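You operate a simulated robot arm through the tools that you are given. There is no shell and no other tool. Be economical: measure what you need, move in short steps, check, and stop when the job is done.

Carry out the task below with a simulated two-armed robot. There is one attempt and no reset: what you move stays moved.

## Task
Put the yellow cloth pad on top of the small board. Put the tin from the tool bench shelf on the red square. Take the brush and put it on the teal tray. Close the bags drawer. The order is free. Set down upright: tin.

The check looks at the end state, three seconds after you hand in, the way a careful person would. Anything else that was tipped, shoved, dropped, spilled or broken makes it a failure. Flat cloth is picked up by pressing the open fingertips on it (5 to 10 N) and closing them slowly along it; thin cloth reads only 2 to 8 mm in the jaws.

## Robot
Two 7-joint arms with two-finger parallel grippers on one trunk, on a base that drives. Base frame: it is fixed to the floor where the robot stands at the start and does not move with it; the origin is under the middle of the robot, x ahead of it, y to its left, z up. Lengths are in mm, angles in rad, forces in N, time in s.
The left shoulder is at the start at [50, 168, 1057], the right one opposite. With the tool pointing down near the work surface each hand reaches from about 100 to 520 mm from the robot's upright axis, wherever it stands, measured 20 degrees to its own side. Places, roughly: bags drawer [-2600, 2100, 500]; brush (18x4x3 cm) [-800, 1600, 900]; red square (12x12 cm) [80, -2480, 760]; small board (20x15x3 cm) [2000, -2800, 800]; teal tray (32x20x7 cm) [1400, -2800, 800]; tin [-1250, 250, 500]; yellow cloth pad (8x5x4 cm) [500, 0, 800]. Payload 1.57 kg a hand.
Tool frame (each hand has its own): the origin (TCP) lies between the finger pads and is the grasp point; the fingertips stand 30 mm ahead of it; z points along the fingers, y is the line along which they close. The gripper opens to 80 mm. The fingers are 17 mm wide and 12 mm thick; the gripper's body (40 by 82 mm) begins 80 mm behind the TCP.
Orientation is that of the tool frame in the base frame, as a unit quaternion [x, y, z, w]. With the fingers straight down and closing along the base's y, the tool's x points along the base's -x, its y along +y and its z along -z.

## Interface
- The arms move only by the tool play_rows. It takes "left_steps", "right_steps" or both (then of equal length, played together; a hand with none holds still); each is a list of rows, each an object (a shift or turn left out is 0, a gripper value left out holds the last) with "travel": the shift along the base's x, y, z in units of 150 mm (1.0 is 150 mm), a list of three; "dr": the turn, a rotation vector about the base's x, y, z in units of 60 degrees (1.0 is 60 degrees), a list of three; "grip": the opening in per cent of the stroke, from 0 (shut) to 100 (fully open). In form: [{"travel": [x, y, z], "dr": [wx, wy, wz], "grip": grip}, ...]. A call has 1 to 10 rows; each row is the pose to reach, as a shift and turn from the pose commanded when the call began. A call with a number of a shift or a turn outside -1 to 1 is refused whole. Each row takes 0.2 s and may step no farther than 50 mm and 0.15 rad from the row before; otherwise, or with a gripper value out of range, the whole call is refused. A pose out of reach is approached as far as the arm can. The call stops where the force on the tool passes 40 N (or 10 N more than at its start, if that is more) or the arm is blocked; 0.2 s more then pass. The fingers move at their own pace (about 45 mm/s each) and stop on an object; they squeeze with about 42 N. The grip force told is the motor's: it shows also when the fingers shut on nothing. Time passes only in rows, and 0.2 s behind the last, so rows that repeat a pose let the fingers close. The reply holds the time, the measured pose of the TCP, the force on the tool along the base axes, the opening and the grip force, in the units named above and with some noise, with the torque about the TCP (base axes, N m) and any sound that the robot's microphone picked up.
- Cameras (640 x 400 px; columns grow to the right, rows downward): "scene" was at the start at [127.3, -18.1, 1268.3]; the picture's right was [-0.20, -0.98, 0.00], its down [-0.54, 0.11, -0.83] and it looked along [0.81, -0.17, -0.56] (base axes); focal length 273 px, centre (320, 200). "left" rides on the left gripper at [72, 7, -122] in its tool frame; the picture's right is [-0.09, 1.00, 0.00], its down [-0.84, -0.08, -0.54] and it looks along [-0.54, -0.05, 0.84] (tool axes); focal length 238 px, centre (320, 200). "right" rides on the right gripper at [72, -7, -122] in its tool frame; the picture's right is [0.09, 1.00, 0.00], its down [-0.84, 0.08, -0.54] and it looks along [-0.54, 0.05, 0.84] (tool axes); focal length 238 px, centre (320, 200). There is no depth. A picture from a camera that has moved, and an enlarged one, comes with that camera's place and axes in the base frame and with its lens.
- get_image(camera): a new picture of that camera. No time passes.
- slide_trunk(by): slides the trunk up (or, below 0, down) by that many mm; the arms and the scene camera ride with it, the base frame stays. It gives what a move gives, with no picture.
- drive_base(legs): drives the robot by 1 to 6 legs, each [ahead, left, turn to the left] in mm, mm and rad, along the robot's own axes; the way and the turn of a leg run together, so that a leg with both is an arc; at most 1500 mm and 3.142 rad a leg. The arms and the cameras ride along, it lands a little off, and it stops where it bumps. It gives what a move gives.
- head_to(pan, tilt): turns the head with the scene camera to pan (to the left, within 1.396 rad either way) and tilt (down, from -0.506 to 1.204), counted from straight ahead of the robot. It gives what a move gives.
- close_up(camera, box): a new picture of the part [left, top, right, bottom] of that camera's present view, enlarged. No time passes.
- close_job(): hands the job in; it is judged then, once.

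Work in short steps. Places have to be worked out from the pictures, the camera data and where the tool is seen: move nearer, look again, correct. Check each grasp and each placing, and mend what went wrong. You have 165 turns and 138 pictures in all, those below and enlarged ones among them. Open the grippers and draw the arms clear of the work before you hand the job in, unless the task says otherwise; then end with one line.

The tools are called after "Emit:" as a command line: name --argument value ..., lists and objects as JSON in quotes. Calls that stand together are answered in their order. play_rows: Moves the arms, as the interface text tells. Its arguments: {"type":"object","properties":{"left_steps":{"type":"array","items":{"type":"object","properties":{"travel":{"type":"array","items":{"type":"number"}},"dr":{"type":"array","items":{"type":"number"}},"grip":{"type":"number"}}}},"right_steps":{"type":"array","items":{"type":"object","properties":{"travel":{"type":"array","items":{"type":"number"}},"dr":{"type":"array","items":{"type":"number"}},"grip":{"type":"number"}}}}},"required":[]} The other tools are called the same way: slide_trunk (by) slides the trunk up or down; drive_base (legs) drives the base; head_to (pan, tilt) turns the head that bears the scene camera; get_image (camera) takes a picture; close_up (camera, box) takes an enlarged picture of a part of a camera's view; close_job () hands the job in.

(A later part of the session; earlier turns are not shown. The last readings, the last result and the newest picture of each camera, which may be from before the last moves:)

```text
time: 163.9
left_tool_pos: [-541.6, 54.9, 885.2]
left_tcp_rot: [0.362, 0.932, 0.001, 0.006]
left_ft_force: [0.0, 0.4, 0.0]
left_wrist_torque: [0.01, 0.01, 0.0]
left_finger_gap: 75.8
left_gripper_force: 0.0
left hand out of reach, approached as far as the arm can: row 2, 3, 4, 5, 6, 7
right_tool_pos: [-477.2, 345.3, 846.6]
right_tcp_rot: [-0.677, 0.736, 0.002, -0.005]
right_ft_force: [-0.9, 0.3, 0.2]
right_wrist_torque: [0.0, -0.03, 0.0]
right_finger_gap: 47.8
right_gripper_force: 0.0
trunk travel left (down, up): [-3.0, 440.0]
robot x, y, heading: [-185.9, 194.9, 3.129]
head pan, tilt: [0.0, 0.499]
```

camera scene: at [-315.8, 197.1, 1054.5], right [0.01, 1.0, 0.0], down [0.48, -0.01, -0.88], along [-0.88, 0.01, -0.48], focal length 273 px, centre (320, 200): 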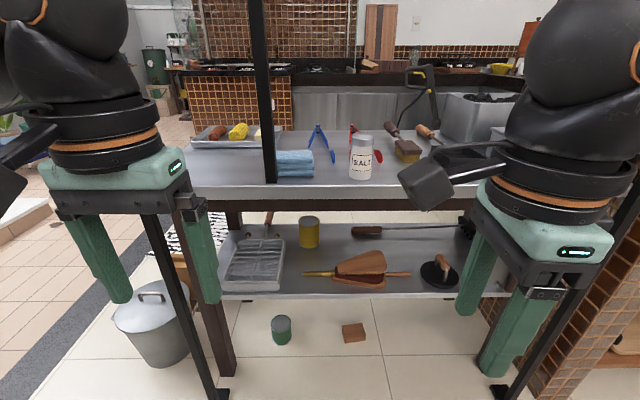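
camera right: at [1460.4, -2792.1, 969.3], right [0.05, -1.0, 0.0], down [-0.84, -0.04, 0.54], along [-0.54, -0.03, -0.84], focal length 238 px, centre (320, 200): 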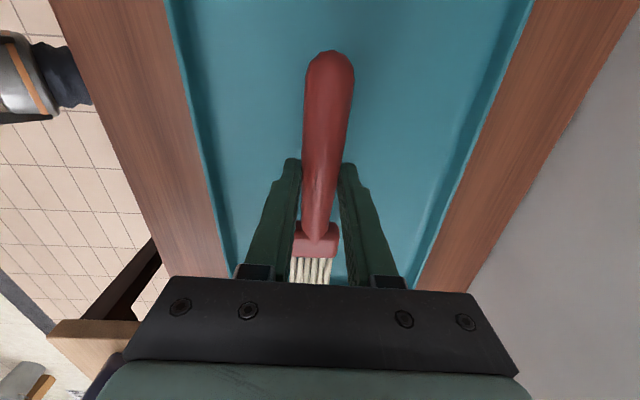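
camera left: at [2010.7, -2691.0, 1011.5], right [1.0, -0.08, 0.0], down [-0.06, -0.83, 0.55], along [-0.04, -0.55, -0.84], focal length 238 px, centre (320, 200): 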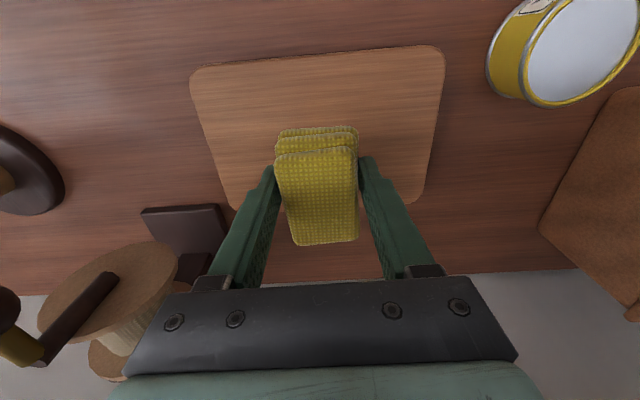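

Roll stops near 137° in this pose. I'll retry it with the hand pitched forward, where the joints sit differently. First I align the robot (y ≈ 315) and start pitching while lowering and extending.

Emit:
drive_base --legs '[[0, -115, 0]]'

Emit:
play_rows --left_steps '[{"travel": [-0.2, 0, -0.15], "dr": [0, 0.14, 0]}, {"travel": [-0.4, 0, -0.3], "dr": [0, 0.28, 0]}, {"travel": [-0.6, 0, -0.45], "dr": [0, 0.42, 0]}, {"travel": [-0.75, 0, -0.6], "dr": [0, 0.56, 0]}, {"travel": [-0.9, 0, -0.75], "dr": [0, 0.7, 0]}, {"travel": [-1, 0, -0.9], "dr": [0, 0.84, 0]}, {"travel": [-1, 0, -1], "dr": [0, 0.98, 0]}]'

Emit:
get_image --camera "scene"

```text
time: 165.6
left_tool_pos: [-540.4, 168.2, 885.1]
left_tcp_rot: [0.363, 0.932, 0.0, 0.006]
left_ft_force: [0.2, -1.0, -1.1]
left_wrist_torque: [-0.03, 0.02, 0.0]
left_finger_gap: 76.0
left_gripper_force: 0.0
right_tool_pos: [-476.5, 459.9, 846.5]
right_tcp_rot: [-0.679, 0.734, 0.002, -0.005]
right_ft_force: [0.3, 0.5, -0.5]
right_wrist_torque: [0.01, 0.03, -0.01]
right_finger_gap: 48.4
right_gripper_force: 0.0
trunk travel left (down, up): [-3.0, 440.0]
robot x, y, heading: [-186.5, 313.9, 3.132]
head pan, tilt: [0.0, 0.499]
```

```text
time: 167.0
left_tool_pos: [-820.3, 103.4, 868.6]
left_tcp_rot: [0.359, 0.854, -0.123, -0.355]
left_ft_force: [-0.9, 0.8, -0.7]
left_wrist_torque: [-0.01, 0.0, 0.0]
left_finger_gap: 76.1
left_gripper_force: 0.0
left hand out of reach, approached as far as the arm can: row 1, 2, 3, 4, 5, 6, 7
right_tool_pos: [-477.5, 459.4, 845.2]
right_tcp_rot: [-0.679, 0.734, 0.0, -0.004]
right_ft_force: [-1.1, 0.1, 0.3]
right_wrist_torque: [0.01, -0.02, -0.02]
right_finger_gap: 48.1
right_gripper_force: 0.0
trunk travel left (down, up): [-3.0, 440.0]
robot x, y, heading: [-183.7, 311.1, 3.135]
head pan, tilt: [0.0, 0.499]
stopped in row 7 (left hand): the force on the tool passed its limit at 77 N (the readings are from after the stop); the commanded pose is now the measured one
```

```text
85 pictures are left
camera scene: at [-315.7, 312.2, 1054.1], right [0.01, 1.0, 0.0], down [0.48, 0.0, -0.88], along [-0.88, 0.01, -0.48], focal length 273 px, centre (320, 200)
```

scene: 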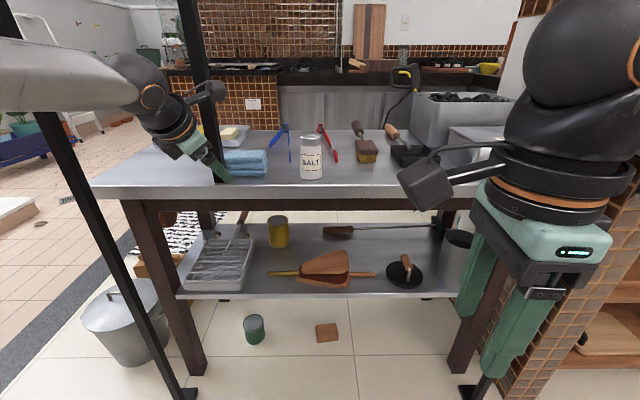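

The roll drives the arm to its limits, and the hand brushed something near the rack post (77 N stop), though nothing seems displaced. I withdraw the hand straight back and unroll it.

Emit:
play_rows --left_steps '[{"travel": [0.15, 0, 0]}, {"travel": [0.4, 0, 0]}, {"travel": [0.7, 0, 0.0]}, {"travel": [1, 0, 0]}]'

Emit:
get_image --camera "scene"

```text
time: 168.0
left_tool_pos: [-722.7, 65.0, 918.0]
left_tcp_rot: [0.37, 0.852, -0.115, -0.35]
left_ft_force: [-0.2, 0.0, -0.8]
left_wrist_torque: [-0.04, -0.01, -0.01]
left_finger_gap: 76.0
left_gripper_force: 0.0
left hand out of reach, approached as far as the arm can: row 1, 2, 3, 4
right_tool_pos: [-477.3, 459.7, 845.8]
right_tcp_rot: [-0.679, 0.734, 0.001, -0.004]
right_ft_force: [0.6, 0.1, 0.3]
right_wrist_torque: [-0.03, 0.0, 0.0]
right_finger_gap: 48.0
right_gripper_force: 0.1
trunk travel left (down, up): [-3.0, 440.0]
robot x, y, heading: [-182.4, 311.9, 3.133]
head pan, tilt: [0.0, 0.499]
```

```text
84 pictures are left
camera scene: at [-314.7, 312.2, 1054.4], right [0.01, 1.0, 0.0], down [0.48, 0.0, -0.88], along [-0.88, 0.01, -0.48], focal length 273 px, centre (320, 200)
```

scene: 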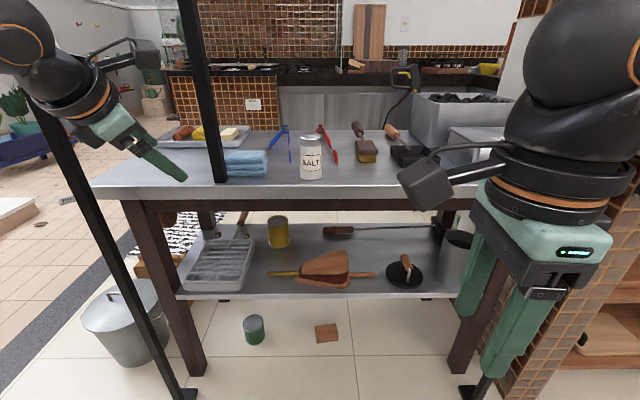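

Nothing moved. Now I unroll toward the default orientation in steps while drifting back.

Emit:
play_rows --left_steps '[{"travel": [0.1, 0, 0], "dr": [-0.053, -0.0185, -0.128]}, {"travel": [0.2, 0, 0], "dr": [-0.106, -0.037, -0.256]}, {"travel": [0.3, 0, 0], "dr": [-0.16, -0.055, -0.384]}, {"travel": [0.4, 0, 0], "dr": [-0.213, -0.074, -0.512]}, {"travel": [0.5, 0, 0], "dr": [-0.266, -0.092, -0.64]}, {"travel": [0.6, 0, 0], "dr": [-0.319, -0.111, -0.768]}]'

Emit:
play_rows --left_steps '[{"travel": [0.0, 0, 0], "dr": [-0.053, -0.0185, -0.128]}, {"travel": [0.0, 0, 0], "dr": [-0.106, -0.037, -0.256]}, {"travel": [0, 0, 0], "dr": [-0.16, -0.055, -0.384]}, {"travel": [0, 0, 0], "dr": [-0.213, -0.074, -0.512]}, {"travel": [0, 0, 0], "dr": [-0.266, -0.092, -0.64]}, {"travel": [0, 0, 0], "dr": [-0.319, -0.111, -0.768]}]'

```text
time: 169.4
left_tool_pos: [-633.6, 66.1, 920.3]
left_tcp_rot: [0.723, 0.632, -0.091, -0.264]
left_ft_force: [0.2, -0.3, -0.2]
left_wrist_torque: [0.0, -0.02, 0.01]
left_finger_gap: 76.1
left_gripper_force: 0.1
right_tool_pos: [-478.8, 460.5, 845.6]
right_tcp_rot: [-0.679, 0.734, 0.0, -0.004]
right_ft_force: [0.2, -0.3, 0.1]
right_wrist_torque: [0.01, -0.03, 0.0]
right_finger_gap: 48.1
right_gripper_force: 0.1
trunk travel left (down, up): [-3.0, 440.0]
robot x, y, heading: [-181.3, 310.1, 3.135]
head pan, tilt: [0.0, 0.499]
```

```text
time: 170.8
left_tool_pos: [-631.9, 67.4, 921.4]
left_tcp_rot: [0.948, 0.291, -0.04, -0.123]
left_ft_force: [0.7, 0.8, -0.6]
left_wrist_torque: [-0.03, 0.0, -0.02]
left_finger_gap: 75.6
left_gripper_force: 0.1
right_tool_pos: [-477.2, 460.4, 846.1]
right_tcp_rot: [-0.679, 0.734, 0.001, -0.004]
right_ft_force: [0.0, 0.5, 0.0]
right_wrist_torque: [-0.01, 0.01, -0.01]
right_finger_gap: 47.8
right_gripper_force: 0.0
trunk travel left (down, up): [-3.0, 440.0]
robot x, y, heading: [-184.3, 308.1, 3.128]
head pan, tilt: [0.0, 0.499]
```

The hand is unrolled. I now pitch it to about 65° from down (camera just level with the TCP) while lowering it in front of the bench.

Emit:
play_rows --left_steps '[{"travel": [0, 0.07, -0.1], "dr": [-0.0588, 0.1074, -0.0404]}, {"travel": [0, 0.14, -0.2], "dr": [-0.1176, 0.2148, -0.0808]}, {"travel": [0, 0.21, -0.3], "dr": [-0.1764, 0.3222, -0.1212]}, {"travel": [0, 0.28, -0.42], "dr": [-0.2352, 0.4296, -0.1616]}, {"travel": [-0.1, 0.35, -0.54], "dr": [-0.294, 0.537, -0.202]}, {"travel": [-0.2, 0.42, -0.66], "dr": [-0.3528, 0.6444, -0.2424]}, {"travel": [-0.3, 0.5, -0.78], "dr": [-0.4116, 0.7518, -0.2828]}, {"travel": [-0.4, 0.56, -0.9], "dr": [-0.4704, 0.8592, -0.3232]}, {"travel": [-0.5, 0.62, -1.0], "dr": [-0.529, 0.967, -0.364]}]'

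Emit:
get_image --camera "scene"

Emit:
get_image --camera "left"

```text
time: 172.8
left_tool_pos: [-707.8, 160.7, 772.6]
left_tcp_rot: [0.842, -0.001, -0.539, 0.0]
left_ft_force: [-0.1, -0.2, 0.6]
left_wrist_torque: [-0.01, -0.01, 0.03]
left_finger_gap: 76.0
left_gripper_force: 0.1
right_tool_pos: [-476.7, 459.8, 846.1]
right_tcp_rot: [-0.679, 0.734, 0.0, -0.005]
right_ft_force: [-0.2, 0.3, 0.8]
right_wrist_torque: [0.0, -0.01, -0.01]
right_finger_gap: 47.9
right_gripper_force: 0.0
trunk travel left (down, up): [-3.0, 440.0]
robot x, y, heading: [-184.1, 309.9, 3.133]
head pan, tilt: [0.0, 0.499]
```

```text
83 pictures are left
camera scene: at [-314.4, 312.0, 1054.5], right [0.01, 1.0, 0.0], down [0.48, 0.0, -0.88], along [-0.88, 0.01, -0.48], focal length 273 px, centre (320, 200)
```

scene: 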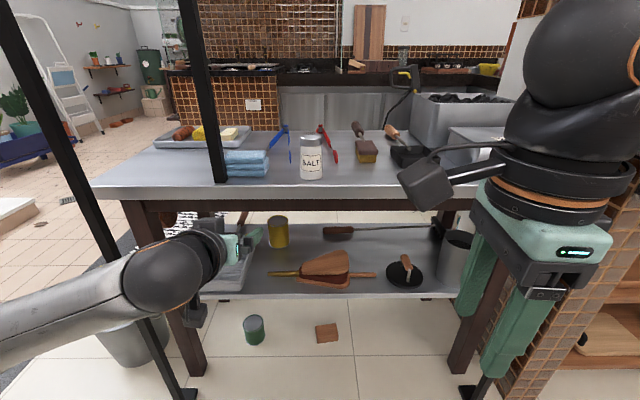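

```text
82 pictures are left
camera left: at [-567.5, 153.7, 757.5], right [-0.04, -1.0, 0.08], down [0.14, 0.08, 0.99], along [-0.99, 0.05, 0.14], focal length 238 px, centre (320, 200)
```

left: 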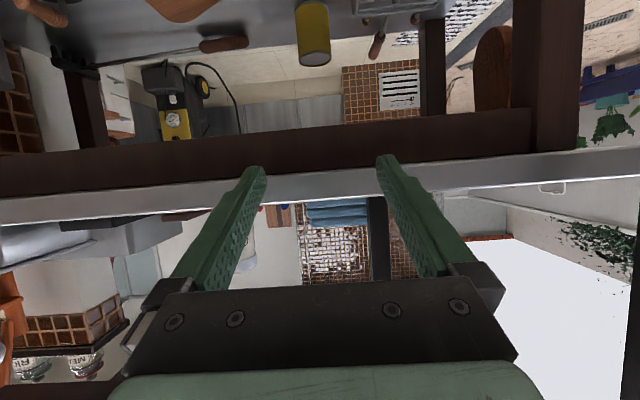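

The hand holds this pitch well. I lower it to the shelf height in front of the bench, then check the tin from both cameras.

Emit:
play_rows --left_steps '[{"travel": [0, 0, -0.3]}, {"travel": [0, 0, -0.6]}, {"travel": [0, 0, -0.9]}, {"travel": [0, 0, -1.0]}]'

Emit:
play_rows --left_steps '[{"travel": [0, 0, -0.3]}, {"travel": [0, 0, -0.5]}]'

Emit:
get_image --camera "scene"

Emit:
get_image --camera "left"

```text
time: 173.8
left_tool_pos: [-708.1, 162.9, 620.6]
left_tcp_rot: [0.843, 0.0, -0.539, 0.0]
left_ft_force: [-0.4, 0.1, -0.3]
left_wrist_torque: [0.02, -0.04, 0.01]
left_finger_gap: 75.8
left_gripper_force: 0.0
right_tool_pos: [-475.6, 460.6, 846.2]
right_tcp_rot: [-0.679, 0.734, 0.001, -0.004]
right_ft_force: [-0.4, -0.2, -0.4]
right_wrist_torque: [-0.01, -0.01, 0.03]
right_finger_gap: 48.0
right_gripper_force: 0.1
trunk travel left (down, up): [-3.0, 440.0]
robot x, y, heading: [-182.9, 308.2, 3.129]
head pan, tilt: [0.0, 0.499]
```

```text
time: 174.4
left_tool_pos: [-708.8, 163.0, 545.3]
left_tcp_rot: [0.843, 0.0, -0.538, 0.001]
left_ft_force: [-0.8, 0.3, -0.8]
left_wrist_torque: [0.01, 0.01, 0.01]
left_finger_gap: 76.0
left_gripper_force: 0.1
right_tool_pos: [-475.8, 459.6, 846.0]
right_tcp_rot: [-0.679, 0.734, 0.001, -0.005]
right_ft_force: [0.5, -0.1, -0.4]
right_wrist_torque: [-0.02, 0.03, 0.0]
right_finger_gap: 48.0
right_gripper_force: 0.0
trunk travel left (down, up): [-3.0, 440.0]
robot x, y, heading: [-186.5, 312.5, 3.133]
head pan, tilt: [0.0, 0.499]
```

```text
81 pictures are left
camera scene: at [-314.5, 312.0, 1054.5], right [0.01, 1.0, 0.0], down [0.48, 0.0, -0.88], along [-0.88, 0.01, -0.48], focal length 273 px, centre (320, 200)
```

scene: 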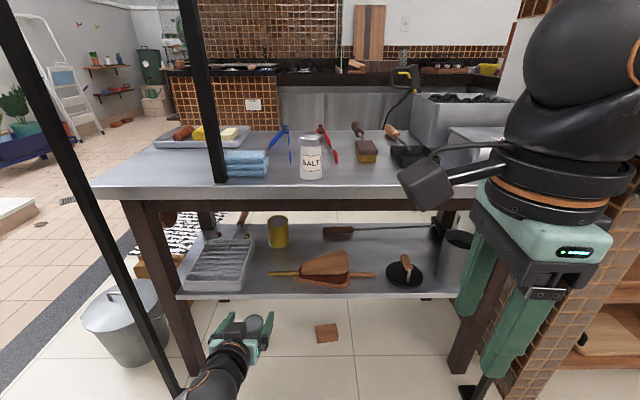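

```text
80 pictures are left
camera left: at [-567.5, 156.2, 529.5], right [-0.04, -1.0, 0.08], down [0.14, 0.08, 0.99], along [-0.99, 0.05, 0.14], focal length 238 px, centre (320, 200)
```

left: 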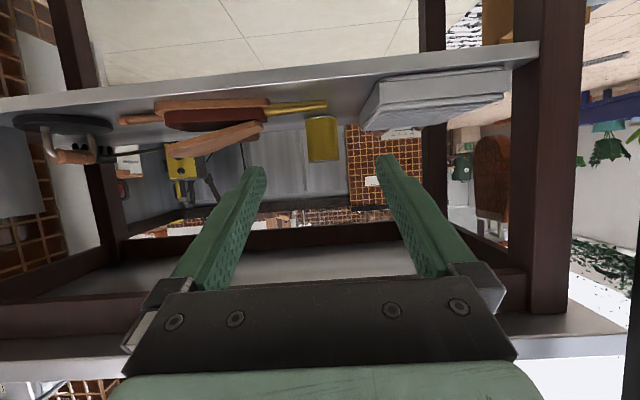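

Both left views agree: the tin stands at [-1142, 166], from z = 422 to 515, with clear sides. I lower the TCP to 495, pull the right hand in, and drive forward 320.

Emit:
play_rows --left_steps '[{"travel": [0, 0, -0.17]}, {"travel": [0, 0, -0.33]}, {"travel": [0, 0, -0.33]}]' --right_steps '[{"travel": [0.2, 0, 0]}, {"travel": [0.4, 0, 0]}, {"travel": [0.55, 0, 0]}]'

Emit:
drive_base --legs '[[250, 0, 0]]'

Emit:
get_image --camera "scene"

Emit:
get_image --camera "left"

```text
time: 175.2
left_tool_pos: [-709.1, 161.0, 494.9]
left_tcp_rot: [0.843, 0.001, -0.538, 0.001]
left_ft_force: [0.4, -0.3, -0.6]
left_wrist_torque: [-0.02, -0.01, 0.0]
left_finger_gap: 76.3
left_gripper_force: 0.0
right_tool_pos: [-393.2, 461.1, 845.9]
right_tcp_rot: [-0.679, 0.734, 0.001, -0.005]
right_ft_force: [1.1, -0.1, -0.3]
right_wrist_torque: [0.02, 0.0, 0.05]
right_finger_gap: 48.1
right_gripper_force: 0.0
trunk travel left (down, up): [-3.0, 440.0]
robot x, y, heading: [-182.2, 310.8, 3.13]
head pan, tilt: [0.0, 0.499]
```

```text
time: 177.0
left_tool_pos: [-952.6, 164.3, 496.0]
left_tcp_rot: [0.843, 0.0, -0.538, 0.0]
left_ft_force: [0.3, 0.2, -0.2]
left_wrist_torque: [0.03, -0.02, 0.02]
left_finger_gap: 76.0
left_gripper_force: 0.1
right_tool_pos: [-635.9, 464.1, 846.0]
right_tcp_rot: [-0.679, 0.735, 0.001, -0.005]
right_ft_force: [-0.2, 0.2, 0.7]
right_wrist_torque: [-0.03, 0.02, -0.03]
right_finger_gap: 48.2
right_gripper_force: 0.1
trunk travel left (down, up): [-3.0, 440.0]
robot x, y, heading: [-426.0, 316.0, 3.132]
head pan, tilt: [0.0, 0.499]
```

```text
79 pictures are left
camera scene: at [-556.8, 314.5, 1054.5], right [0.01, 1.0, 0.0], down [0.48, 0.0, -0.88], along [-0.88, 0.01, -0.48], focal length 273 px, centre (320, 200)
```

scene: 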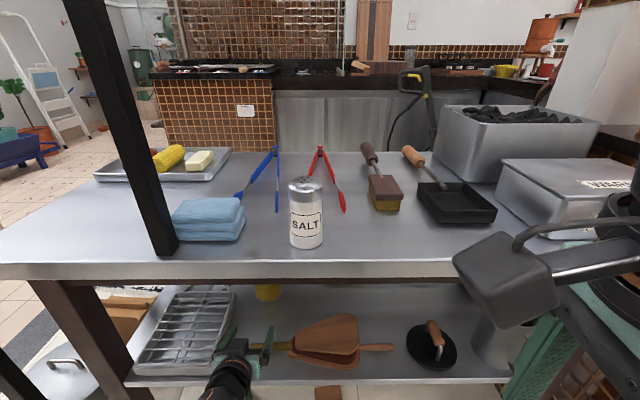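

```text
78 pictures are left
camera left: at [-811.3, 156.3, 480.6], right [-0.04, -1.0, 0.08], down [0.14, 0.08, 0.99], along [-0.99, 0.05, 0.14], focal length 238 px, centre (320, 200)
```

left: 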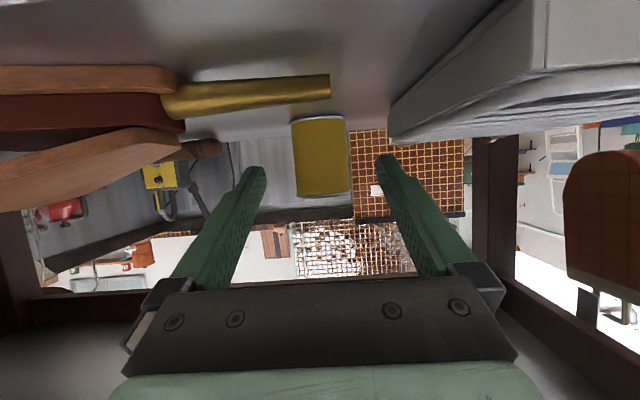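

The tin is centred between the fingers. To give the wrist camera more clearance over the bellows nozzle I reduce the pitch by 9°, then drive 85 mm closer.

Emit:
play_rows --left_steps '[{"travel": [0, 0.02, 0], "dr": [0, -0.08, 0], "grip": 100}, {"travel": [0, 0.02, -0.04], "dr": [0, -0.15, 0]}, {"travel": [0, 0.02, -0.04], "dr": [0, -0.15, 0]}]'

Emit:
drive_base --legs '[[85, 0, 0]]'

Emit:
get_image --camera "left"

Emit:
get_image --camera "scene"

```text
time: 177.8
left_tool_pos: [-951.5, 165.7, 488.8]
left_tcp_rot: [0.883, 0.0, -0.47, 0.0]
left_ft_force: [0.0, -0.2, 0.6]
left_wrist_torque: [0.02, -0.04, -0.03]
left_finger_gap: 80.3
left_gripper_force: 0.1
right_tool_pos: [-635.8, 464.7, 845.9]
right_tcp_rot: [-0.678, 0.735, 0.002, -0.004]
right_ft_force: [0.7, -0.1, 0.1]
right_wrist_torque: [0.03, -0.01, 0.0]
right_finger_gap: 47.9
right_gripper_force: 0.0
trunk travel left (down, up): [-3.0, 440.0]
robot x, y, heading: [-426.8, 316.0, 3.125]
head pan, tilt: [0.0, 0.499]
```

```text
time: 178.8
left_tool_pos: [-1036.4, 166.4, 490.0]
left_tcp_rot: [0.883, 0.0, -0.47, 0.0]
left_ft_force: [0.1, -0.4, -0.3]
left_wrist_torque: [0.01, 0.0, 0.01]
left_finger_gap: 79.9
left_gripper_force: 0.1
right_tool_pos: [-720.0, 465.0, 845.9]
right_tcp_rot: [-0.678, 0.735, 0.0, -0.004]
right_ft_force: [0.4, -0.8, 0.2]
right_wrist_torque: [-0.01, 0.01, -0.02]
right_finger_gap: 48.2
right_gripper_force: 0.1
trunk travel left (down, up): [-3.0, 440.0]
robot x, y, heading: [-510.4, 310.6, 3.132]
head pan, tilt: [0.0, 0.499]
```

```text
77 pictures are left
camera left: at [-895.0, 160.0, 496.4], right [-0.05, -1.0, 0.08], down [-0.02, 0.08, 1.0], along [-1.0, 0.05, -0.02], focal length 238 px, centre (320, 200)
```

left: 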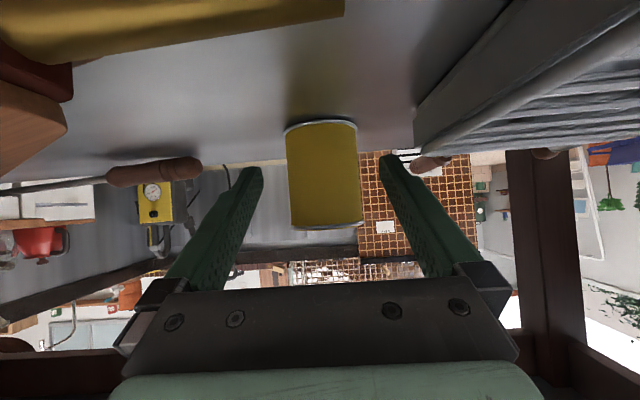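

```text
76 pictures are left
camera scene: at [-641.4, 315.4, 1054.5], right [0.01, 1.0, 0.0], down [0.48, 0.0, -0.88], along [-0.88, 0.01, -0.48], focal length 273 px, centre (320, 200)
```

scene: 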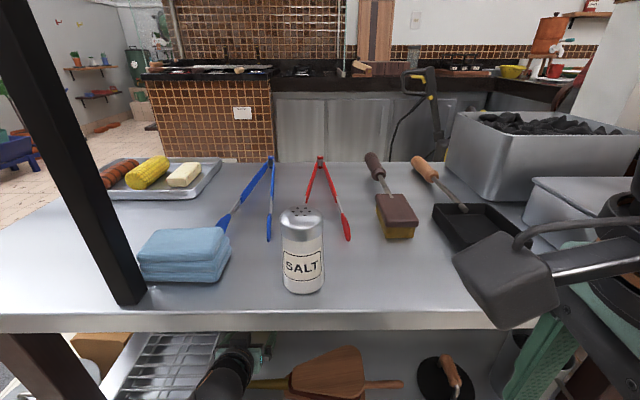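

I need the tin's exact width and distance before going on, so I zoom in on it.

Emit:
close_up --camera "left" --box '[240, 90, 400, 250]'

```text
2.50 times, centred on (320, 170) of left
camera zoom: at [-895.0, 160.0, 496.4], right [-0.05, -1.0, 0.08], down [-0.02, 0.08, 1.0], along [-1.0, 0.05, -0.02], focal length 596 px, centre (320, 275)
```

zoom: 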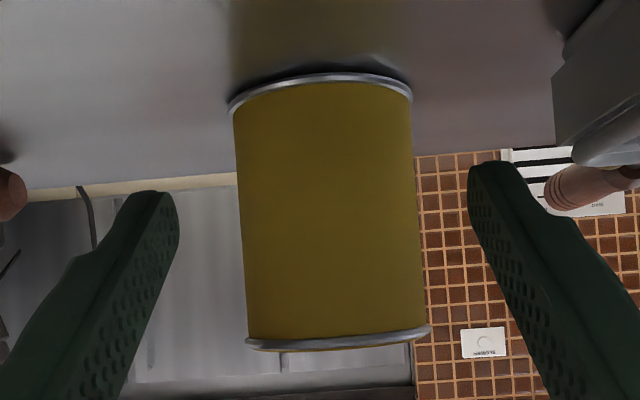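

The tin is about 74 mm wide at x ≈ -1140 and is centred within 1 mm of the gripper plane, so it fits the 80 mm opening. I advance 105 mm slowly.

Emit:
play_rows --left_steps '[{"travel": [-0.12, -0.003, 0]}, {"travel": [-0.24, -0.003, 0]}, {"travel": [-0.36, -0.003, 0]}, {"travel": [-0.45, -0.003, 0]}]'

Emit:
close_up --camera "left" --box '[200, 50, 440, 290]'

Emit:
get_image --camera "scene"

```text
time: 179.8
left_tool_pos: [-1103.6, 166.2, 489.5]
left_tcp_rot: [0.883, 0.001, -0.47, 0.0]
left_ft_force: [0.3, 0.1, 0.2]
left_wrist_torque: [-0.05, -0.03, 0.0]
left_finger_gap: 79.9
left_gripper_force: 0.0
right_tool_pos: [-720.0, 465.3, 846.9]
right_tcp_rot: [-0.678, 0.735, 0.001, -0.004]
right_ft_force: [0.2, -0.5, 0.4]
right_wrist_torque: [-0.02, -0.03, 0.0]
right_finger_gap: 48.3
right_gripper_force: 0.1
trunk travel left (down, up): [-3.0, 440.0]
robot x, y, heading: [-511.7, 315.1, 3.132]
head pan, tilt: [0.0, 0.499]
```

```text
1.67 times, centred on (320, 170) of left
camera zoom: at [-962.6, 159.2, 495.2], right [-0.05, -1.0, 0.08], down [-0.02, 0.08, 1.0], along [-1.0, 0.05, -0.02], focal length 397 px, centre (320, 250)
```

zoom: 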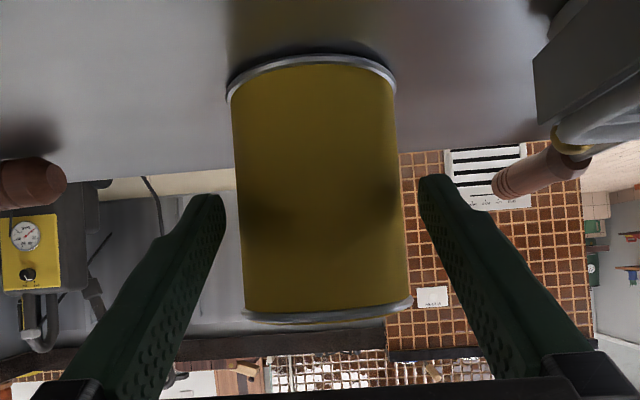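

```text
73 pictures are left
camera scene: at [-641.4, 315.4, 1054.5], right [0.01, 1.0, 0.0], down [0.48, 0.0, -0.88], along [-0.88, 0.01, -0.48], focal length 273 px, centre (320, 200)
```

scene: 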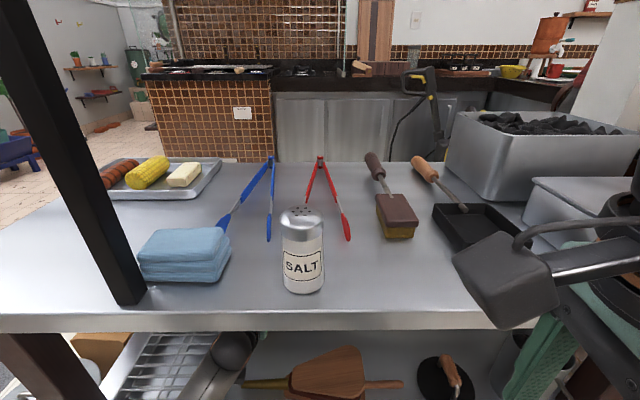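

Still centred, with about 1–2 mm clearance each side. I creep forward in 10 mm rows.

Emit:
play_rows --left_steps '[{"travel": [-0.07, 0, 0]}, {"travel": [-0.14, 0, 0]}, {"travel": [-0.2, 0, 0]}, {"travel": [-0.2, 0, 0]}]'

Emit:
close_up --camera "left" --box '[200, 50, 440, 290]'

```text
time: 180.8
left_tool_pos: [-1133.6, 166.7, 488.5]
left_tcp_rot: [0.883, 0.0, -0.47, 0.001]
left_ft_force: [-0.9, -0.5, -0.2]
left_wrist_torque: [0.02, 0.01, 0.02]
left_finger_gap: 79.8
left_gripper_force: 0.1
right_tool_pos: [-719.8, 464.3, 845.4]
right_tcp_rot: [-0.678, 0.735, 0.0, -0.004]
right_ft_force: [-0.5, 0.1, -0.6]
right_wrist_torque: [0.0, 0.02, 0.0]
right_finger_gap: 48.1
right_gripper_force: 0.1
trunk travel left (down, up): [-3.0, 440.0]
robot x, y, heading: [-513.1, 316.2, 3.137]
head pan, tilt: [0.0, 0.499]
```

```text
1.67 times, centred on (320, 170) of left
camera zoom: at [-992.4, 160.0, 495.1], right [-0.05, -1.0, 0.08], down [-0.02, 0.08, 1.0], along [-1.0, 0.05, -0.02], focal length 397 px, centre (320, 250)
```

zoom: 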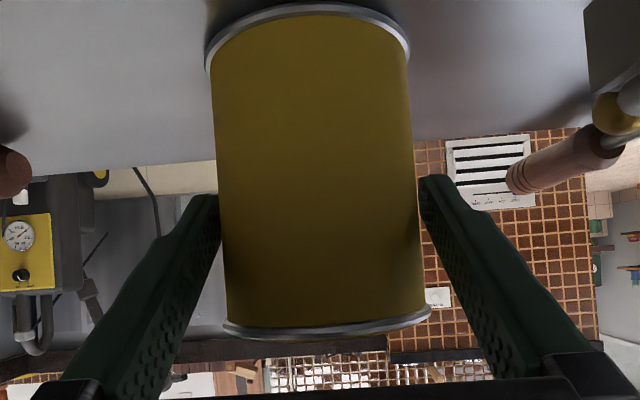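

The fit is good (tin diameter ~74 mm, axis at x ≈ -1145). I go 11 mm further and close.

Emit:
play_rows --left_steps '[{"travel": [-0.04, 0, 0]}, {"travel": [-0.075, 0, 0]}, {"travel": [-0.075, 0, 0], "grip": 60}, {"travel": [-0.075, 0, 0], "grip": 30}, {"travel": [-0.075, 0, 0], "grip": 0}, {"travel": [-0.075, 0, 0], "grip": 0}]'

Emit:
get_image --camera "left"

```text
time: 182.2
left_tool_pos: [-1145.4, 167.8, 489.9]
left_tcp_rot: [0.882, 0.0, -0.47, 0.0]
left_ft_force: [1.1, 1.1, 0.2]
left_wrist_torque: [-0.02, -0.02, -0.01]
left_finger_gap: 72.7
left_gripper_force: 42.6
right_tool_pos: [-721.0, 465.6, 845.8]
right_tcp_rot: [-0.679, 0.734, 0.001, -0.004]
right_ft_force: [0.3, 1.1, -0.2]
right_wrist_torque: [0.02, 0.02, 0.02]
right_finger_gap: 47.9
right_gripper_force: 0.0
trunk travel left (down, up): [-3.0, 440.0]
robot x, y, heading: [-508.7, 314.7, 3.131]
head pan, tilt: [0.0, 0.499]
```

```text
71 pictures are left
camera left: at [-1003.7, 160.0, 496.4], right [-0.05, -1.0, 0.08], down [-0.02, 0.08, 1.0], along [-1.0, 0.05, -0.02], focal length 238 px, centre (320, 200)
```

left: 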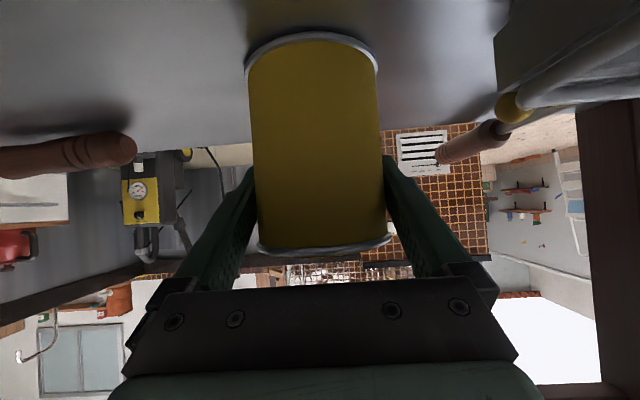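

The tin is gripped (72.7 mm). I lift 45 mm and check.

Emit:
play_rows --left_steps '[{"travel": [0, 0, 0.08]}, {"travel": [0, 0, 0.18]}, {"travel": [0, 0, 0.3]}, {"travel": [0, 0, 0.3]}]'

Emit:
get_image --camera "left"

Emit:
get_image --camera "scene"

```text
time: 183.2
left_tool_pos: [-1144.9, 162.8, 532.9]
left_tcp_rot: [0.883, 0.0, -0.47, 0.001]
left_ft_force: [-0.4, 0.2, -3.7]
left_wrist_torque: [0.0, -0.01, -0.01]
left_finger_gap: 72.6
left_gripper_force: 41.7
right_tool_pos: [-720.7, 462.2, 846.8]
right_tcp_rot: [-0.679, 0.735, 0.001, -0.004]
right_ft_force: [0.0, 0.0, -0.4]
right_wrist_torque: [-0.01, 0.0, -0.01]
right_finger_gap: 48.2
right_gripper_force: 0.0
trunk travel left (down, up): [-3.0, 440.0]
robot x, y, heading: [-511.9, 311.5, 3.13]
head pan, tilt: [0.0, 0.499]
```

```text
70 pictures are left
camera left: at [-1003.7, 157.1, 540.5], right [-0.05, -1.0, 0.08], down [-0.02, 0.08, 1.0], along [-1.0, 0.05, -0.02], focal length 238 px, centre (320, 200)
```

left: 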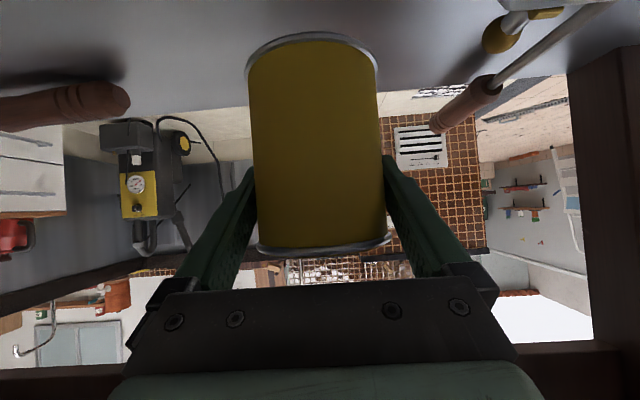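

```text
69 pictures are left
camera scene: at [-641.5, 314.0, 1054.5], right [0.01, 1.0, 0.0], down [0.48, 0.0, -0.88], along [-0.88, 0.01, -0.48], focal length 273 px, centre (320, 200)
```

scene: 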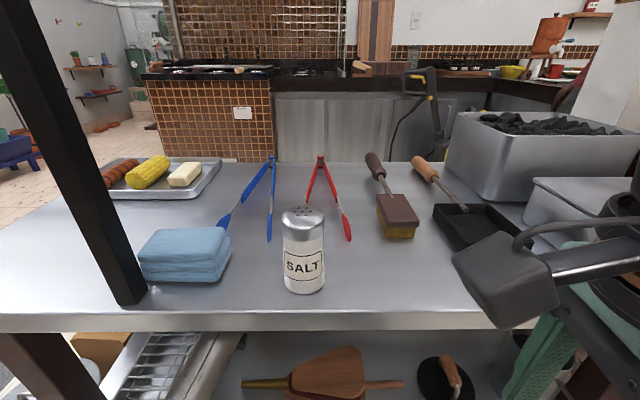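

The tin is lifted with a steady grip. I back the robot straight out.

Emit:
drive_base --legs '[[-340, 0, 0]]'

Emit:
get_image --camera "scene"

Emit:
get_image --camera "left"

```text
time: 185.4
left_tool_pos: [-814.1, 162.5, 533.4]
left_tcp_rot: [0.883, -0.001, -0.47, 0.001]
left_ft_force: [0.1, -0.2, -3.4]
left_wrist_torque: [0.04, -0.04, -0.03]
left_finger_gap: 72.8
left_gripper_force: 42.2
right_tool_pos: [-389.2, 460.5, 845.6]
right_tcp_rot: [-0.677, 0.736, 0.001, -0.004]
right_ft_force: [0.0, -0.3, 0.2]
right_wrist_torque: [-0.03, -0.03, 0.03]
right_finger_gap: 47.8
right_gripper_force: 0.1
trunk travel left (down, up): [-3.0, 440.0]
robot x, y, heading: [-177.5, 311.8, 3.129]
head pan, tilt: [0.0, 0.499]
```

```text
68 pictures are left
camera scene: at [-310.1, 310.6, 1054.5], right [0.01, 1.0, 0.0], down [0.48, 0.0, -0.88], along [-0.88, 0.01, -0.48], focal length 273 px, centre (320, 200)
```

scene: 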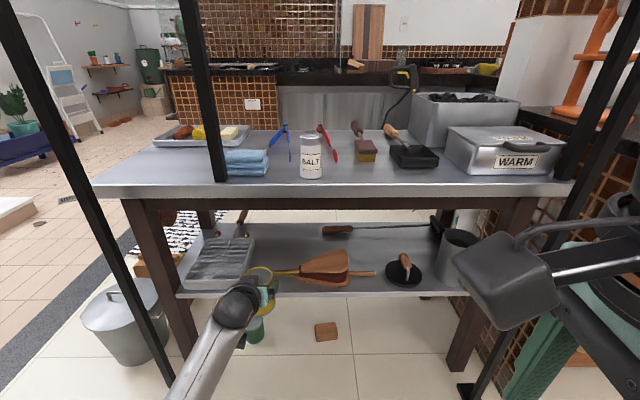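

```text
67 pictures are left
camera left: at [-672.6, 154.8, 541.0], right [-0.05, -1.0, 0.08], down [-0.02, 0.08, 1.0], along [-1.0, 0.05, -0.02], focal length 238 px, centre (320, 200)
```

left: 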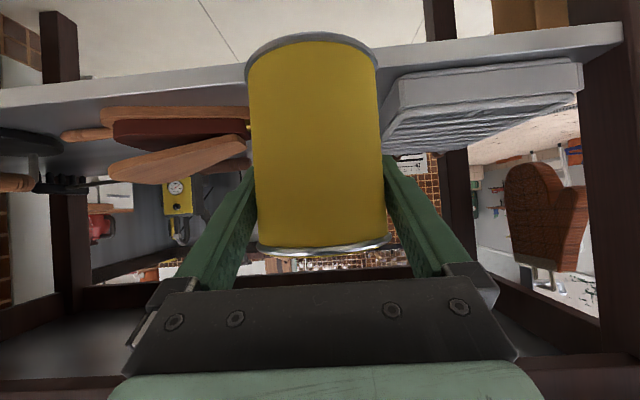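

The tin is out and the shelf is undisturbed. I draw the hand in, then raise the trunk back up for travel.

Emit:
play_rows --left_steps '[{"travel": [0.3, 0, 0]}, {"travel": [0.6, 0, 0]}, {"travel": [0.85, 0, 0.1]}, {"travel": [1, 0, 0.3]}, {"travel": [1, 0, 0.6]}, {"travel": [1, 0, 0.9]}]'

Emit:
slide_trunk --by 222

```text
time: 186.8
left_tool_pos: [-637.6, 107.8, 600.1]
left_tcp_rot: [0.902, -0.032, -0.421, 0.091]
left_ft_force: [0.0, 2.2, -4.3]
left_wrist_torque: [-0.02, 0.05, 0.13]
left_finger_gap: 72.9
left_gripper_force: 41.7
right_tool_pos: [-385.7, 458.6, 847.5]
right_tcp_rot: [-0.678, 0.735, 0.005, -0.004]
right_ft_force: [0.7, -1.6, 0.3]
right_wrist_torque: [0.19, -0.03, -0.01]
right_finger_gap: 47.9
right_gripper_force: 0.0
trunk travel left (down, up): [-3.0, 440.0]
robot x, y, heading: [-178.1, 310.8, 3.128]
head pan, tilt: [0.0, 0.499]
stopped in row 6 (left hand): the arm was blocked; the commanded pose is now the measured one
```

```text
time: 189.2
left_tool_pos: [-638.3, 122.3, 820.4]
left_tcp_rot: [0.904, -0.031, -0.42, 0.077]
left_ft_force: [-0.5, 0.7, -3.2]
left_wrist_torque: [0.02, 0.0, 0.01]
left_finger_gap: 72.9
left_gripper_force: 42.1
right_tool_pos: [-387.7, 462.7, 1068.1]
right_tcp_rot: [-0.677, 0.736, 0.001, -0.005]
right_ft_force: [-0.5, -0.2, 0.4]
right_wrist_torque: [-0.01, 0.0, -0.01]
right_finger_gap: 48.0
right_gripper_force: 0.1
trunk travel left (down, up): [-225.0, 218.0]
robot x, y, heading: [-175.3, 310.2, 3.129]
head pan, tilt: [0.0, 0.499]
```

The arm was blocked, probably by the robot's own body. I look before going on.

Emit:
head_to --pan 0.3 --tilt 0.8

Emit:
get_image --camera "scene"

```text
time: 190.0
left_tool_pos: [-638.2, 121.9, 821.0]
left_tcp_rot: [0.904, -0.032, -0.42, 0.076]
left_ft_force: [0.1, 0.0, -4.1]
left_wrist_torque: [0.0, 0.02, -0.01]
left_finger_gap: 72.9
left_gripper_force: 42.1
right_tool_pos: [-388.8, 460.5, 1068.6]
right_tcp_rot: [-0.678, 0.735, 0.0, -0.004]
right_ft_force: [-0.1, -0.3, 0.0]
right_wrist_torque: [-0.01, 0.04, 0.01]
right_finger_gap: 48.0
right_gripper_force: 0.0
trunk travel left (down, up): [-225.0, 218.0]
robot x, y, heading: [-179.9, 309.6, 3.13]
head pan, tilt: [0.3, 0.799]
```

```text
66 pictures are left
camera scene: at [-295.9, 287.8, 1250.5], right [-0.28, 0.96, 0.0], down [0.69, 0.2, -0.7], along [-0.67, -0.2, -0.72], focal length 273 px, centre (320, 200)
```

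scene: 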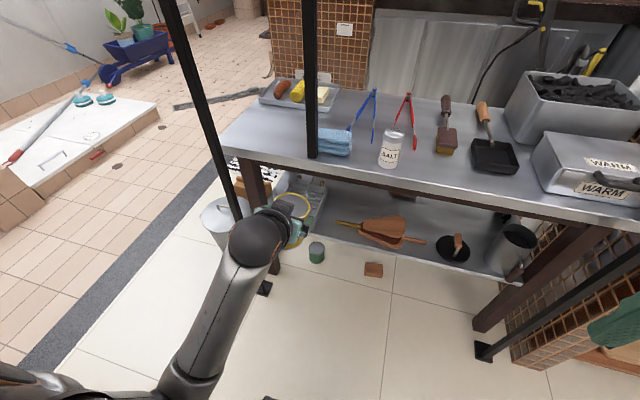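

The arm is free. I raise the hand, straighten it back to upright and move it slightly forward, away from the body.

Emit:
play_rows --left_steps '[{"travel": [-0.1, 0, 0.15], "dr": [0, 0, 0]}, {"travel": [-0.15, 0, 0.35], "dr": [0.04, 0.026, -0.004]}, {"travel": [-0.15, 0, 0.55], "dr": [0.08, 0.052, -0.008]}, {"travel": [-0.15, 0, 0.75], "dr": [0.12, 0.078, -0.012]}, {"travel": [-0.1, 0, 0.9], "dr": [0.159, 0.103, -0.015]}, {"travel": [0, 0, 1.0], "dr": [0.159, 0.103, -0.015]}]'

Emit:
get_image --camera "scene"

```text
time: 191.4
left_tool_pos: [-634.9, 118.3, 967.1]
left_tcp_rot: [0.884, -0.001, -0.467, 0.007]
left_ft_force: [-0.7, -0.8, -3.7]
left_wrist_torque: [0.0, -0.02, 0.0]
left_finger_gap: 72.9
left_gripper_force: 41.6
right_tool_pos: [-387.5, 461.0, 1067.5]
right_tcp_rot: [-0.677, 0.736, 0.0, -0.005]
right_ft_force: [0.5, 0.5, -0.3]
right_wrist_torque: [0.01, -0.01, 0.03]
right_finger_gap: 48.0
right_gripper_force: 0.0
trunk travel left (down, up): [-225.0, 218.0]
robot x, y, heading: [-180.1, 311.5, 3.127]
head pan, tilt: [0.3, 0.799]
```

```text
65 pictures are left
camera scene: at [-295.8, 287.8, 1250.5], right [-0.28, 0.96, 0.0], down [0.69, 0.2, -0.7], along [-0.67, -0.2, -0.72], focal length 273 px, centre (320, 200)
```

scene: 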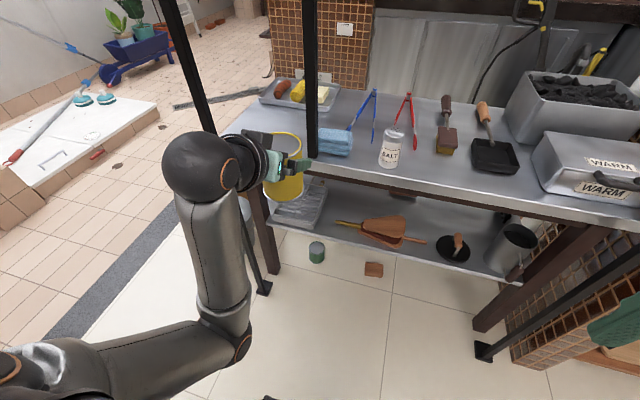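

The tin is upright and secure. I turn to face -y and drive toward the red-square bench.

Emit:
drive_base --legs '[[50, 0, 0], [0, 0, 1.585], [1500, 0, 0], [350, 0, 0]]'

Emit:
head_to --pan 0.1 --tilt 0.45

Emit:
get_image --camera "scene"

```text
time: 204.9
left_tool_pos: [-96.5, -1986.0, 968.6]
left_tcp_rot: [0.633, 0.616, -0.332, 0.332]
left_ft_force: [0.2, 0.3, -3.4]
left_wrist_torque: [-0.04, 0.0, 0.02]
left_finger_gap: 73.0
left_gripper_force: 42.1
right_tool_pos: [-434.4, -1728.1, 1066.5]
right_tcp_rot: [0.998, -0.055, 0.002, 0.005]
right_ft_force: [0.0, -0.5, 0.6]
right_wrist_torque: [-0.03, 0.0, 0.0]
right_finger_gap: 47.8
right_gripper_force: 0.1
trunk travel left (down, up): [-225.0, 218.0]
robot x, y, heading: [-278.4, -1518.5, -1.611]
head pan, tilt: [0.3, 0.799]
```

```text
time: 205.8
left_tool_pos: [-96.6, -1985.4, 968.4]
left_tcp_rot: [0.632, 0.616, -0.332, 0.333]
left_ft_force: [-0.1, 0.8, -3.9]
left_wrist_torque: [0.01, 0.01, -0.02]
left_finger_gap: 72.7
left_gripper_force: 42.0
right_tool_pos: [-434.7, -1727.3, 1067.9]
right_tcp_rot: [0.998, -0.055, 0.003, 0.004]
right_ft_force: [-0.2, 0.1, 0.8]
right_wrist_torque: [0.03, -0.01, 0.01]
right_finger_gap: 47.8
right_gripper_force: 0.2
trunk travel left (down, up): [-225.0, 218.0]
robot x, y, heading: [-281.3, -1519.9, -1.61]
head pan, tilt: [0.099, 0.45]
```

```text
64 pictures are left
camera scene: at [-272.9, -1654.5, 1280.8], right [-1.0, -0.06, 0.0], down [-0.03, 0.44, -0.9], along [0.05, -0.9, -0.44], focal length 273 px, centre (320, 200)
```

scene: 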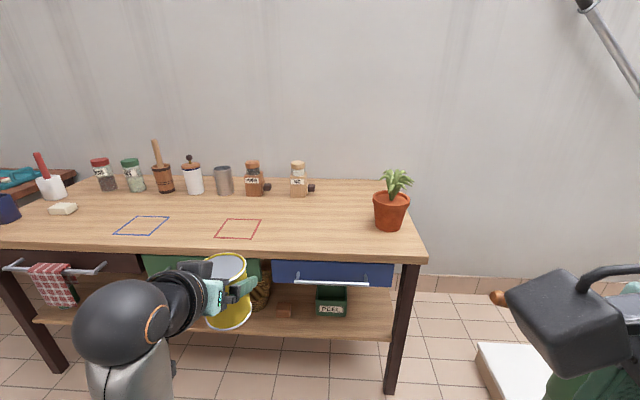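

The red square is centred near [66, -2481], with the bench front at y ≈ -2341. I line up and drive in so the tin comes over the square.

Emit:
drive_base --legs '[[0, 0, 0.04], [0, 144, 0], [460, 0, 0]]'

Emit:
head_to --pan 0.3 --tilt 0.75

Emit:
get_image --camera "scene"

Emit:
get_image --camera "left"

```text
time: 210.5
left_tool_pos: [69.2, -2433.9, 967.4]
left_tcp_rot: [0.621, 0.627, -0.326, 0.339]
left_ft_force: [0.3, 0.2, -3.6]
left_wrist_torque: [0.01, -0.01, 0.03]
left_finger_gap: 72.7
left_gripper_force: 42.0
right_tool_pos: [-278.1, -2188.6, 1068.0]
right_tcp_rot: [0.999, -0.035, 0.003, 0.004]
right_ft_force: [0.9, 0.3, -1.2]
right_wrist_torque: [-0.05, -0.04, -0.02]
right_finger_gap: 48.0
right_gripper_force: 0.2
trunk travel left (down, up): [-225.0, 218.0]
robot x, y, heading: [-128.5, -1976.7, -1.571]
head pan, tilt: [0.099, 0.45]
```

```text
time: 211.3
left_tool_pos: [69.6, -2432.7, 968.3]
left_tcp_rot: [0.621, 0.628, -0.324, 0.34]
left_ft_force: [-0.6, -0.1, -4.8]
left_wrist_torque: [0.01, 0.01, 0.01]
left_finger_gap: 72.8
left_gripper_force: 42.0
right_tool_pos: [-276.8, -2188.0, 1065.9]
right_tcp_rot: [0.999, -0.036, 0.002, 0.003]
right_ft_force: [-0.4, 0.7, 0.5]
right_wrist_torque: [0.03, -0.01, 0.01]
right_finger_gap: 48.1
right_gripper_force: 0.2
trunk travel left (down, up): [-225.0, 218.0]
robot x, y, heading: [-133.3, -1974.4, -1.573]
head pan, tilt: [0.3, 0.75]
```

```text
63 pictures are left
camera scene: at [-104.1, -2097.5, 1254.5], right [-0.96, -0.29, 0.0], down [-0.2, 0.65, -0.73], along [0.21, -0.7, -0.68], focal length 273 px, centre (320, 200)
```

scene: 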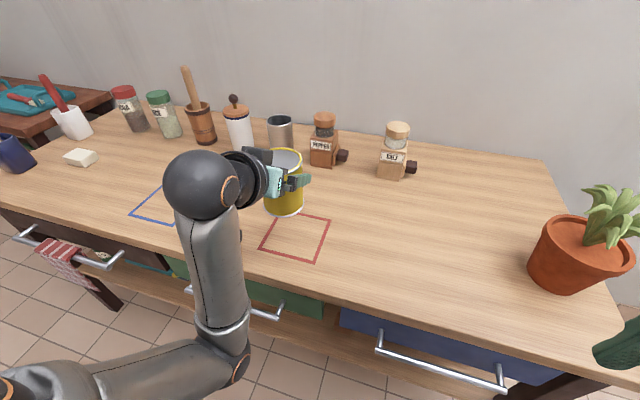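

```text
62 pictures are left
camera left: at [73.3, -2292.7, 975.4], right [1.0, -0.03, 0.09], down [-0.09, -0.02, 1.0], along [-0.03, -1.0, -0.02], focal length 238 px, centre (320, 200)
```

left: 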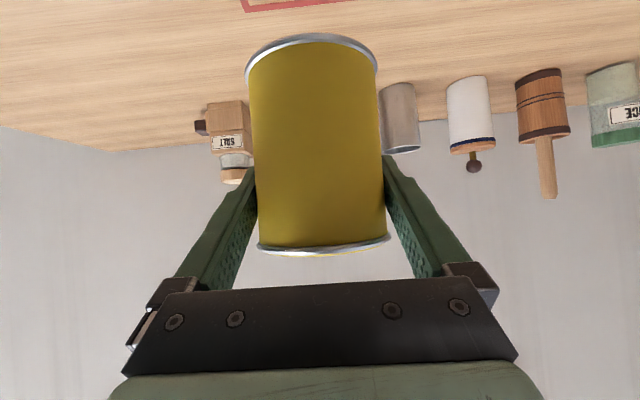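

Tin and square are close: the square's centre is ≈ [67, -2475] and the TCP is at [69, -2433]. I shift 42 mm forward and go down to 880, then look again.

Emit:
play_rows --left_steps '[{"travel": [-0.01, -0.14, -0.1]}, {"travel": [-0.015, -0.28, -0.3]}, {"travel": [-0.015, -0.28, -0.5]}, {"travel": [-0.015, -0.28, -0.6]}]'

Emit:
get_image --camera "scene"

Emit:
get_image --camera "left"

```text
time: 212.3
left_tool_pos: [66.2, -2473.3, 877.8]
left_tcp_rot: [0.621, 0.628, -0.324, 0.338]
left_ft_force: [-0.6, 0.9, -3.5]
left_wrist_torque: [-0.02, 0.02, 0.02]
left_finger_gap: 72.6
left_gripper_force: 42.2
right_tool_pos: [-277.0, -2187.8, 1068.9]
right_tcp_rot: [0.999, -0.036, 0.002, 0.003]
right_ft_force: [-0.4, 0.3, -0.5]
right_wrist_torque: [-0.01, 0.01, 0.0]
right_finger_gap: 48.0
right_gripper_force: 0.0
trunk travel left (down, up): [-225.0, 218.0]
robot x, y, heading: [-132.5, -1976.6, -1.575]
head pan, tilt: [0.3, 0.75]
```

```text
61 pictures are left
camera scene: at [-104.1, -2097.5, 1254.5], right [-0.96, -0.29, 0.0], down [-0.2, 0.65, -0.73], along [0.21, -0.7, -0.68], focal length 273 px, centre (320, 200)
```

scene: 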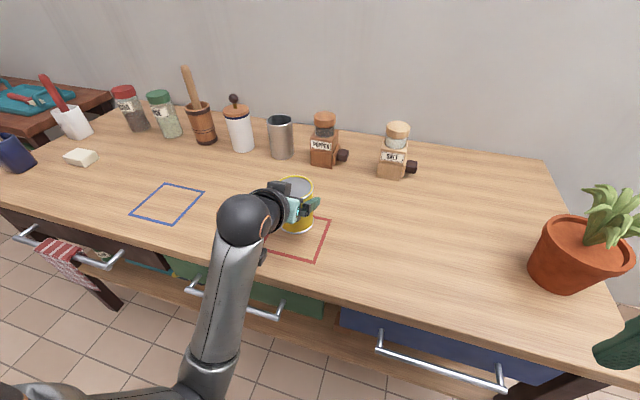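

```text
60 pictures are left
camera left: at [69.1, -2332.8, 885.0], right [1.0, -0.03, 0.09], down [-0.09, -0.02, 1.0], along [-0.03, -1.0, -0.02], focal length 238 px, centre (320, 200)
```

left: 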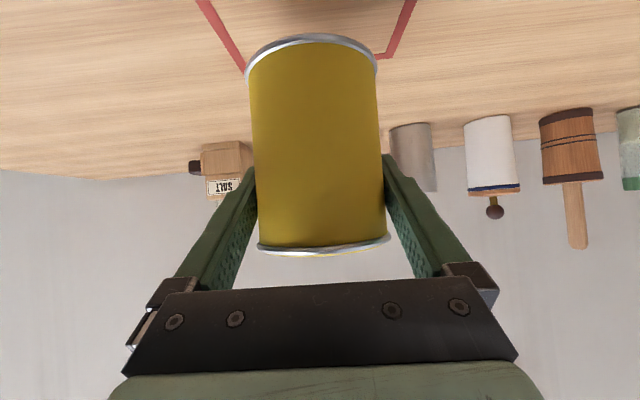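

The wrist view puts the square's centre near [70, -2480]. I nudge +3 in x and -6 in y, and descend to near contact.

Emit:
play_rows --left_steps '[{"travel": [0.02, -0.04, -0.12]}, {"travel": [0.02, -0.04, -0.25]}, {"travel": [0.02, -0.04, -0.29]}, {"travel": [0.02, -0.04, -0.32]}, {"travel": [0.02, -0.04, -0.32]}]'

Emit:
close_up --camera "scene" --box '[220, 150, 380, 280]'

```text
time: 213.5
left_tool_pos: [70.3, -2480.3, 831.4]
left_tcp_rot: [0.621, 0.627, -0.325, 0.339]
left_ft_force: [0.1, 0.4, -2.1]
left_wrist_torque: [0.01, 0.08, -0.03]
left_finger_gap: 72.8
left_gripper_force: 41.8
right_tool_pos: [-277.1, -2187.7, 1068.3]
right_tcp_rot: [0.999, -0.036, 0.004, 0.004]
right_ft_force: [0.1, -0.5, 0.5]
right_wrist_torque: [0.02, -0.03, -0.01]
right_finger_gap: 48.1
right_gripper_force: 0.1
trunk travel left (down, up): [-225.0, 218.0]
robot x, y, heading: [-128.5, -1980.6, -1.569]
head pan, tilt: [0.3, 0.75]
```

```text
3.08 times, centred on (300, 215) of scene
camera zoom: at [-104.2, -2097.4, 1254.5], right [-0.96, -0.29, 0.0], down [-0.2, 0.65, -0.73], along [0.21, -0.7, -0.68], focal length 839 px, centre (382, 154)
```

zoom: 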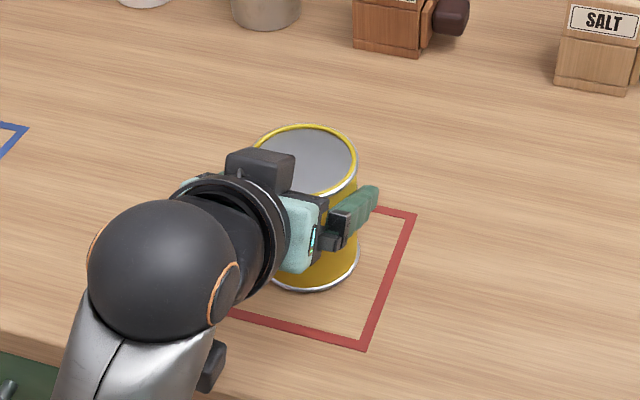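

The square centre computes to [71, -2480] and the TCP is over it. Light contact is beginning, so I lower 3 mm more, then open.

Emit:
play_rows --left_steps '[{"travel": [0.0, 0, -0.01]}, {"travel": [0.0, 0, -0.02]}, {"travel": [0, 0, -0.02]}]'

```text
time: 214.3
left_tool_pos: [70.6, -2481.2, 830.1]
left_tcp_rot: [0.62, 0.626, -0.328, 0.341]
left_ft_force: [1.0, 2.9, 11.1]
left_wrist_torque: [0.44, 0.43, -0.1]
left_finger_gap: 72.5
left_gripper_force: 41.3
right_tool_pos: [-278.3, -2188.5, 1067.5]
right_tcp_rot: [0.999, -0.037, 0.002, 0.004]
right_ft_force: [0.8, 0.3, 0.3]
right_wrist_torque: [0.02, 0.0, 0.02]
right_finger_gap: 47.9
right_gripper_force: 0.0
trunk travel left (down, up): [-225.0, 218.0]
robot x, y, heading: [-126.9, -1977.0, -1.57]
head pan, tilt: [0.3, 0.75]
```

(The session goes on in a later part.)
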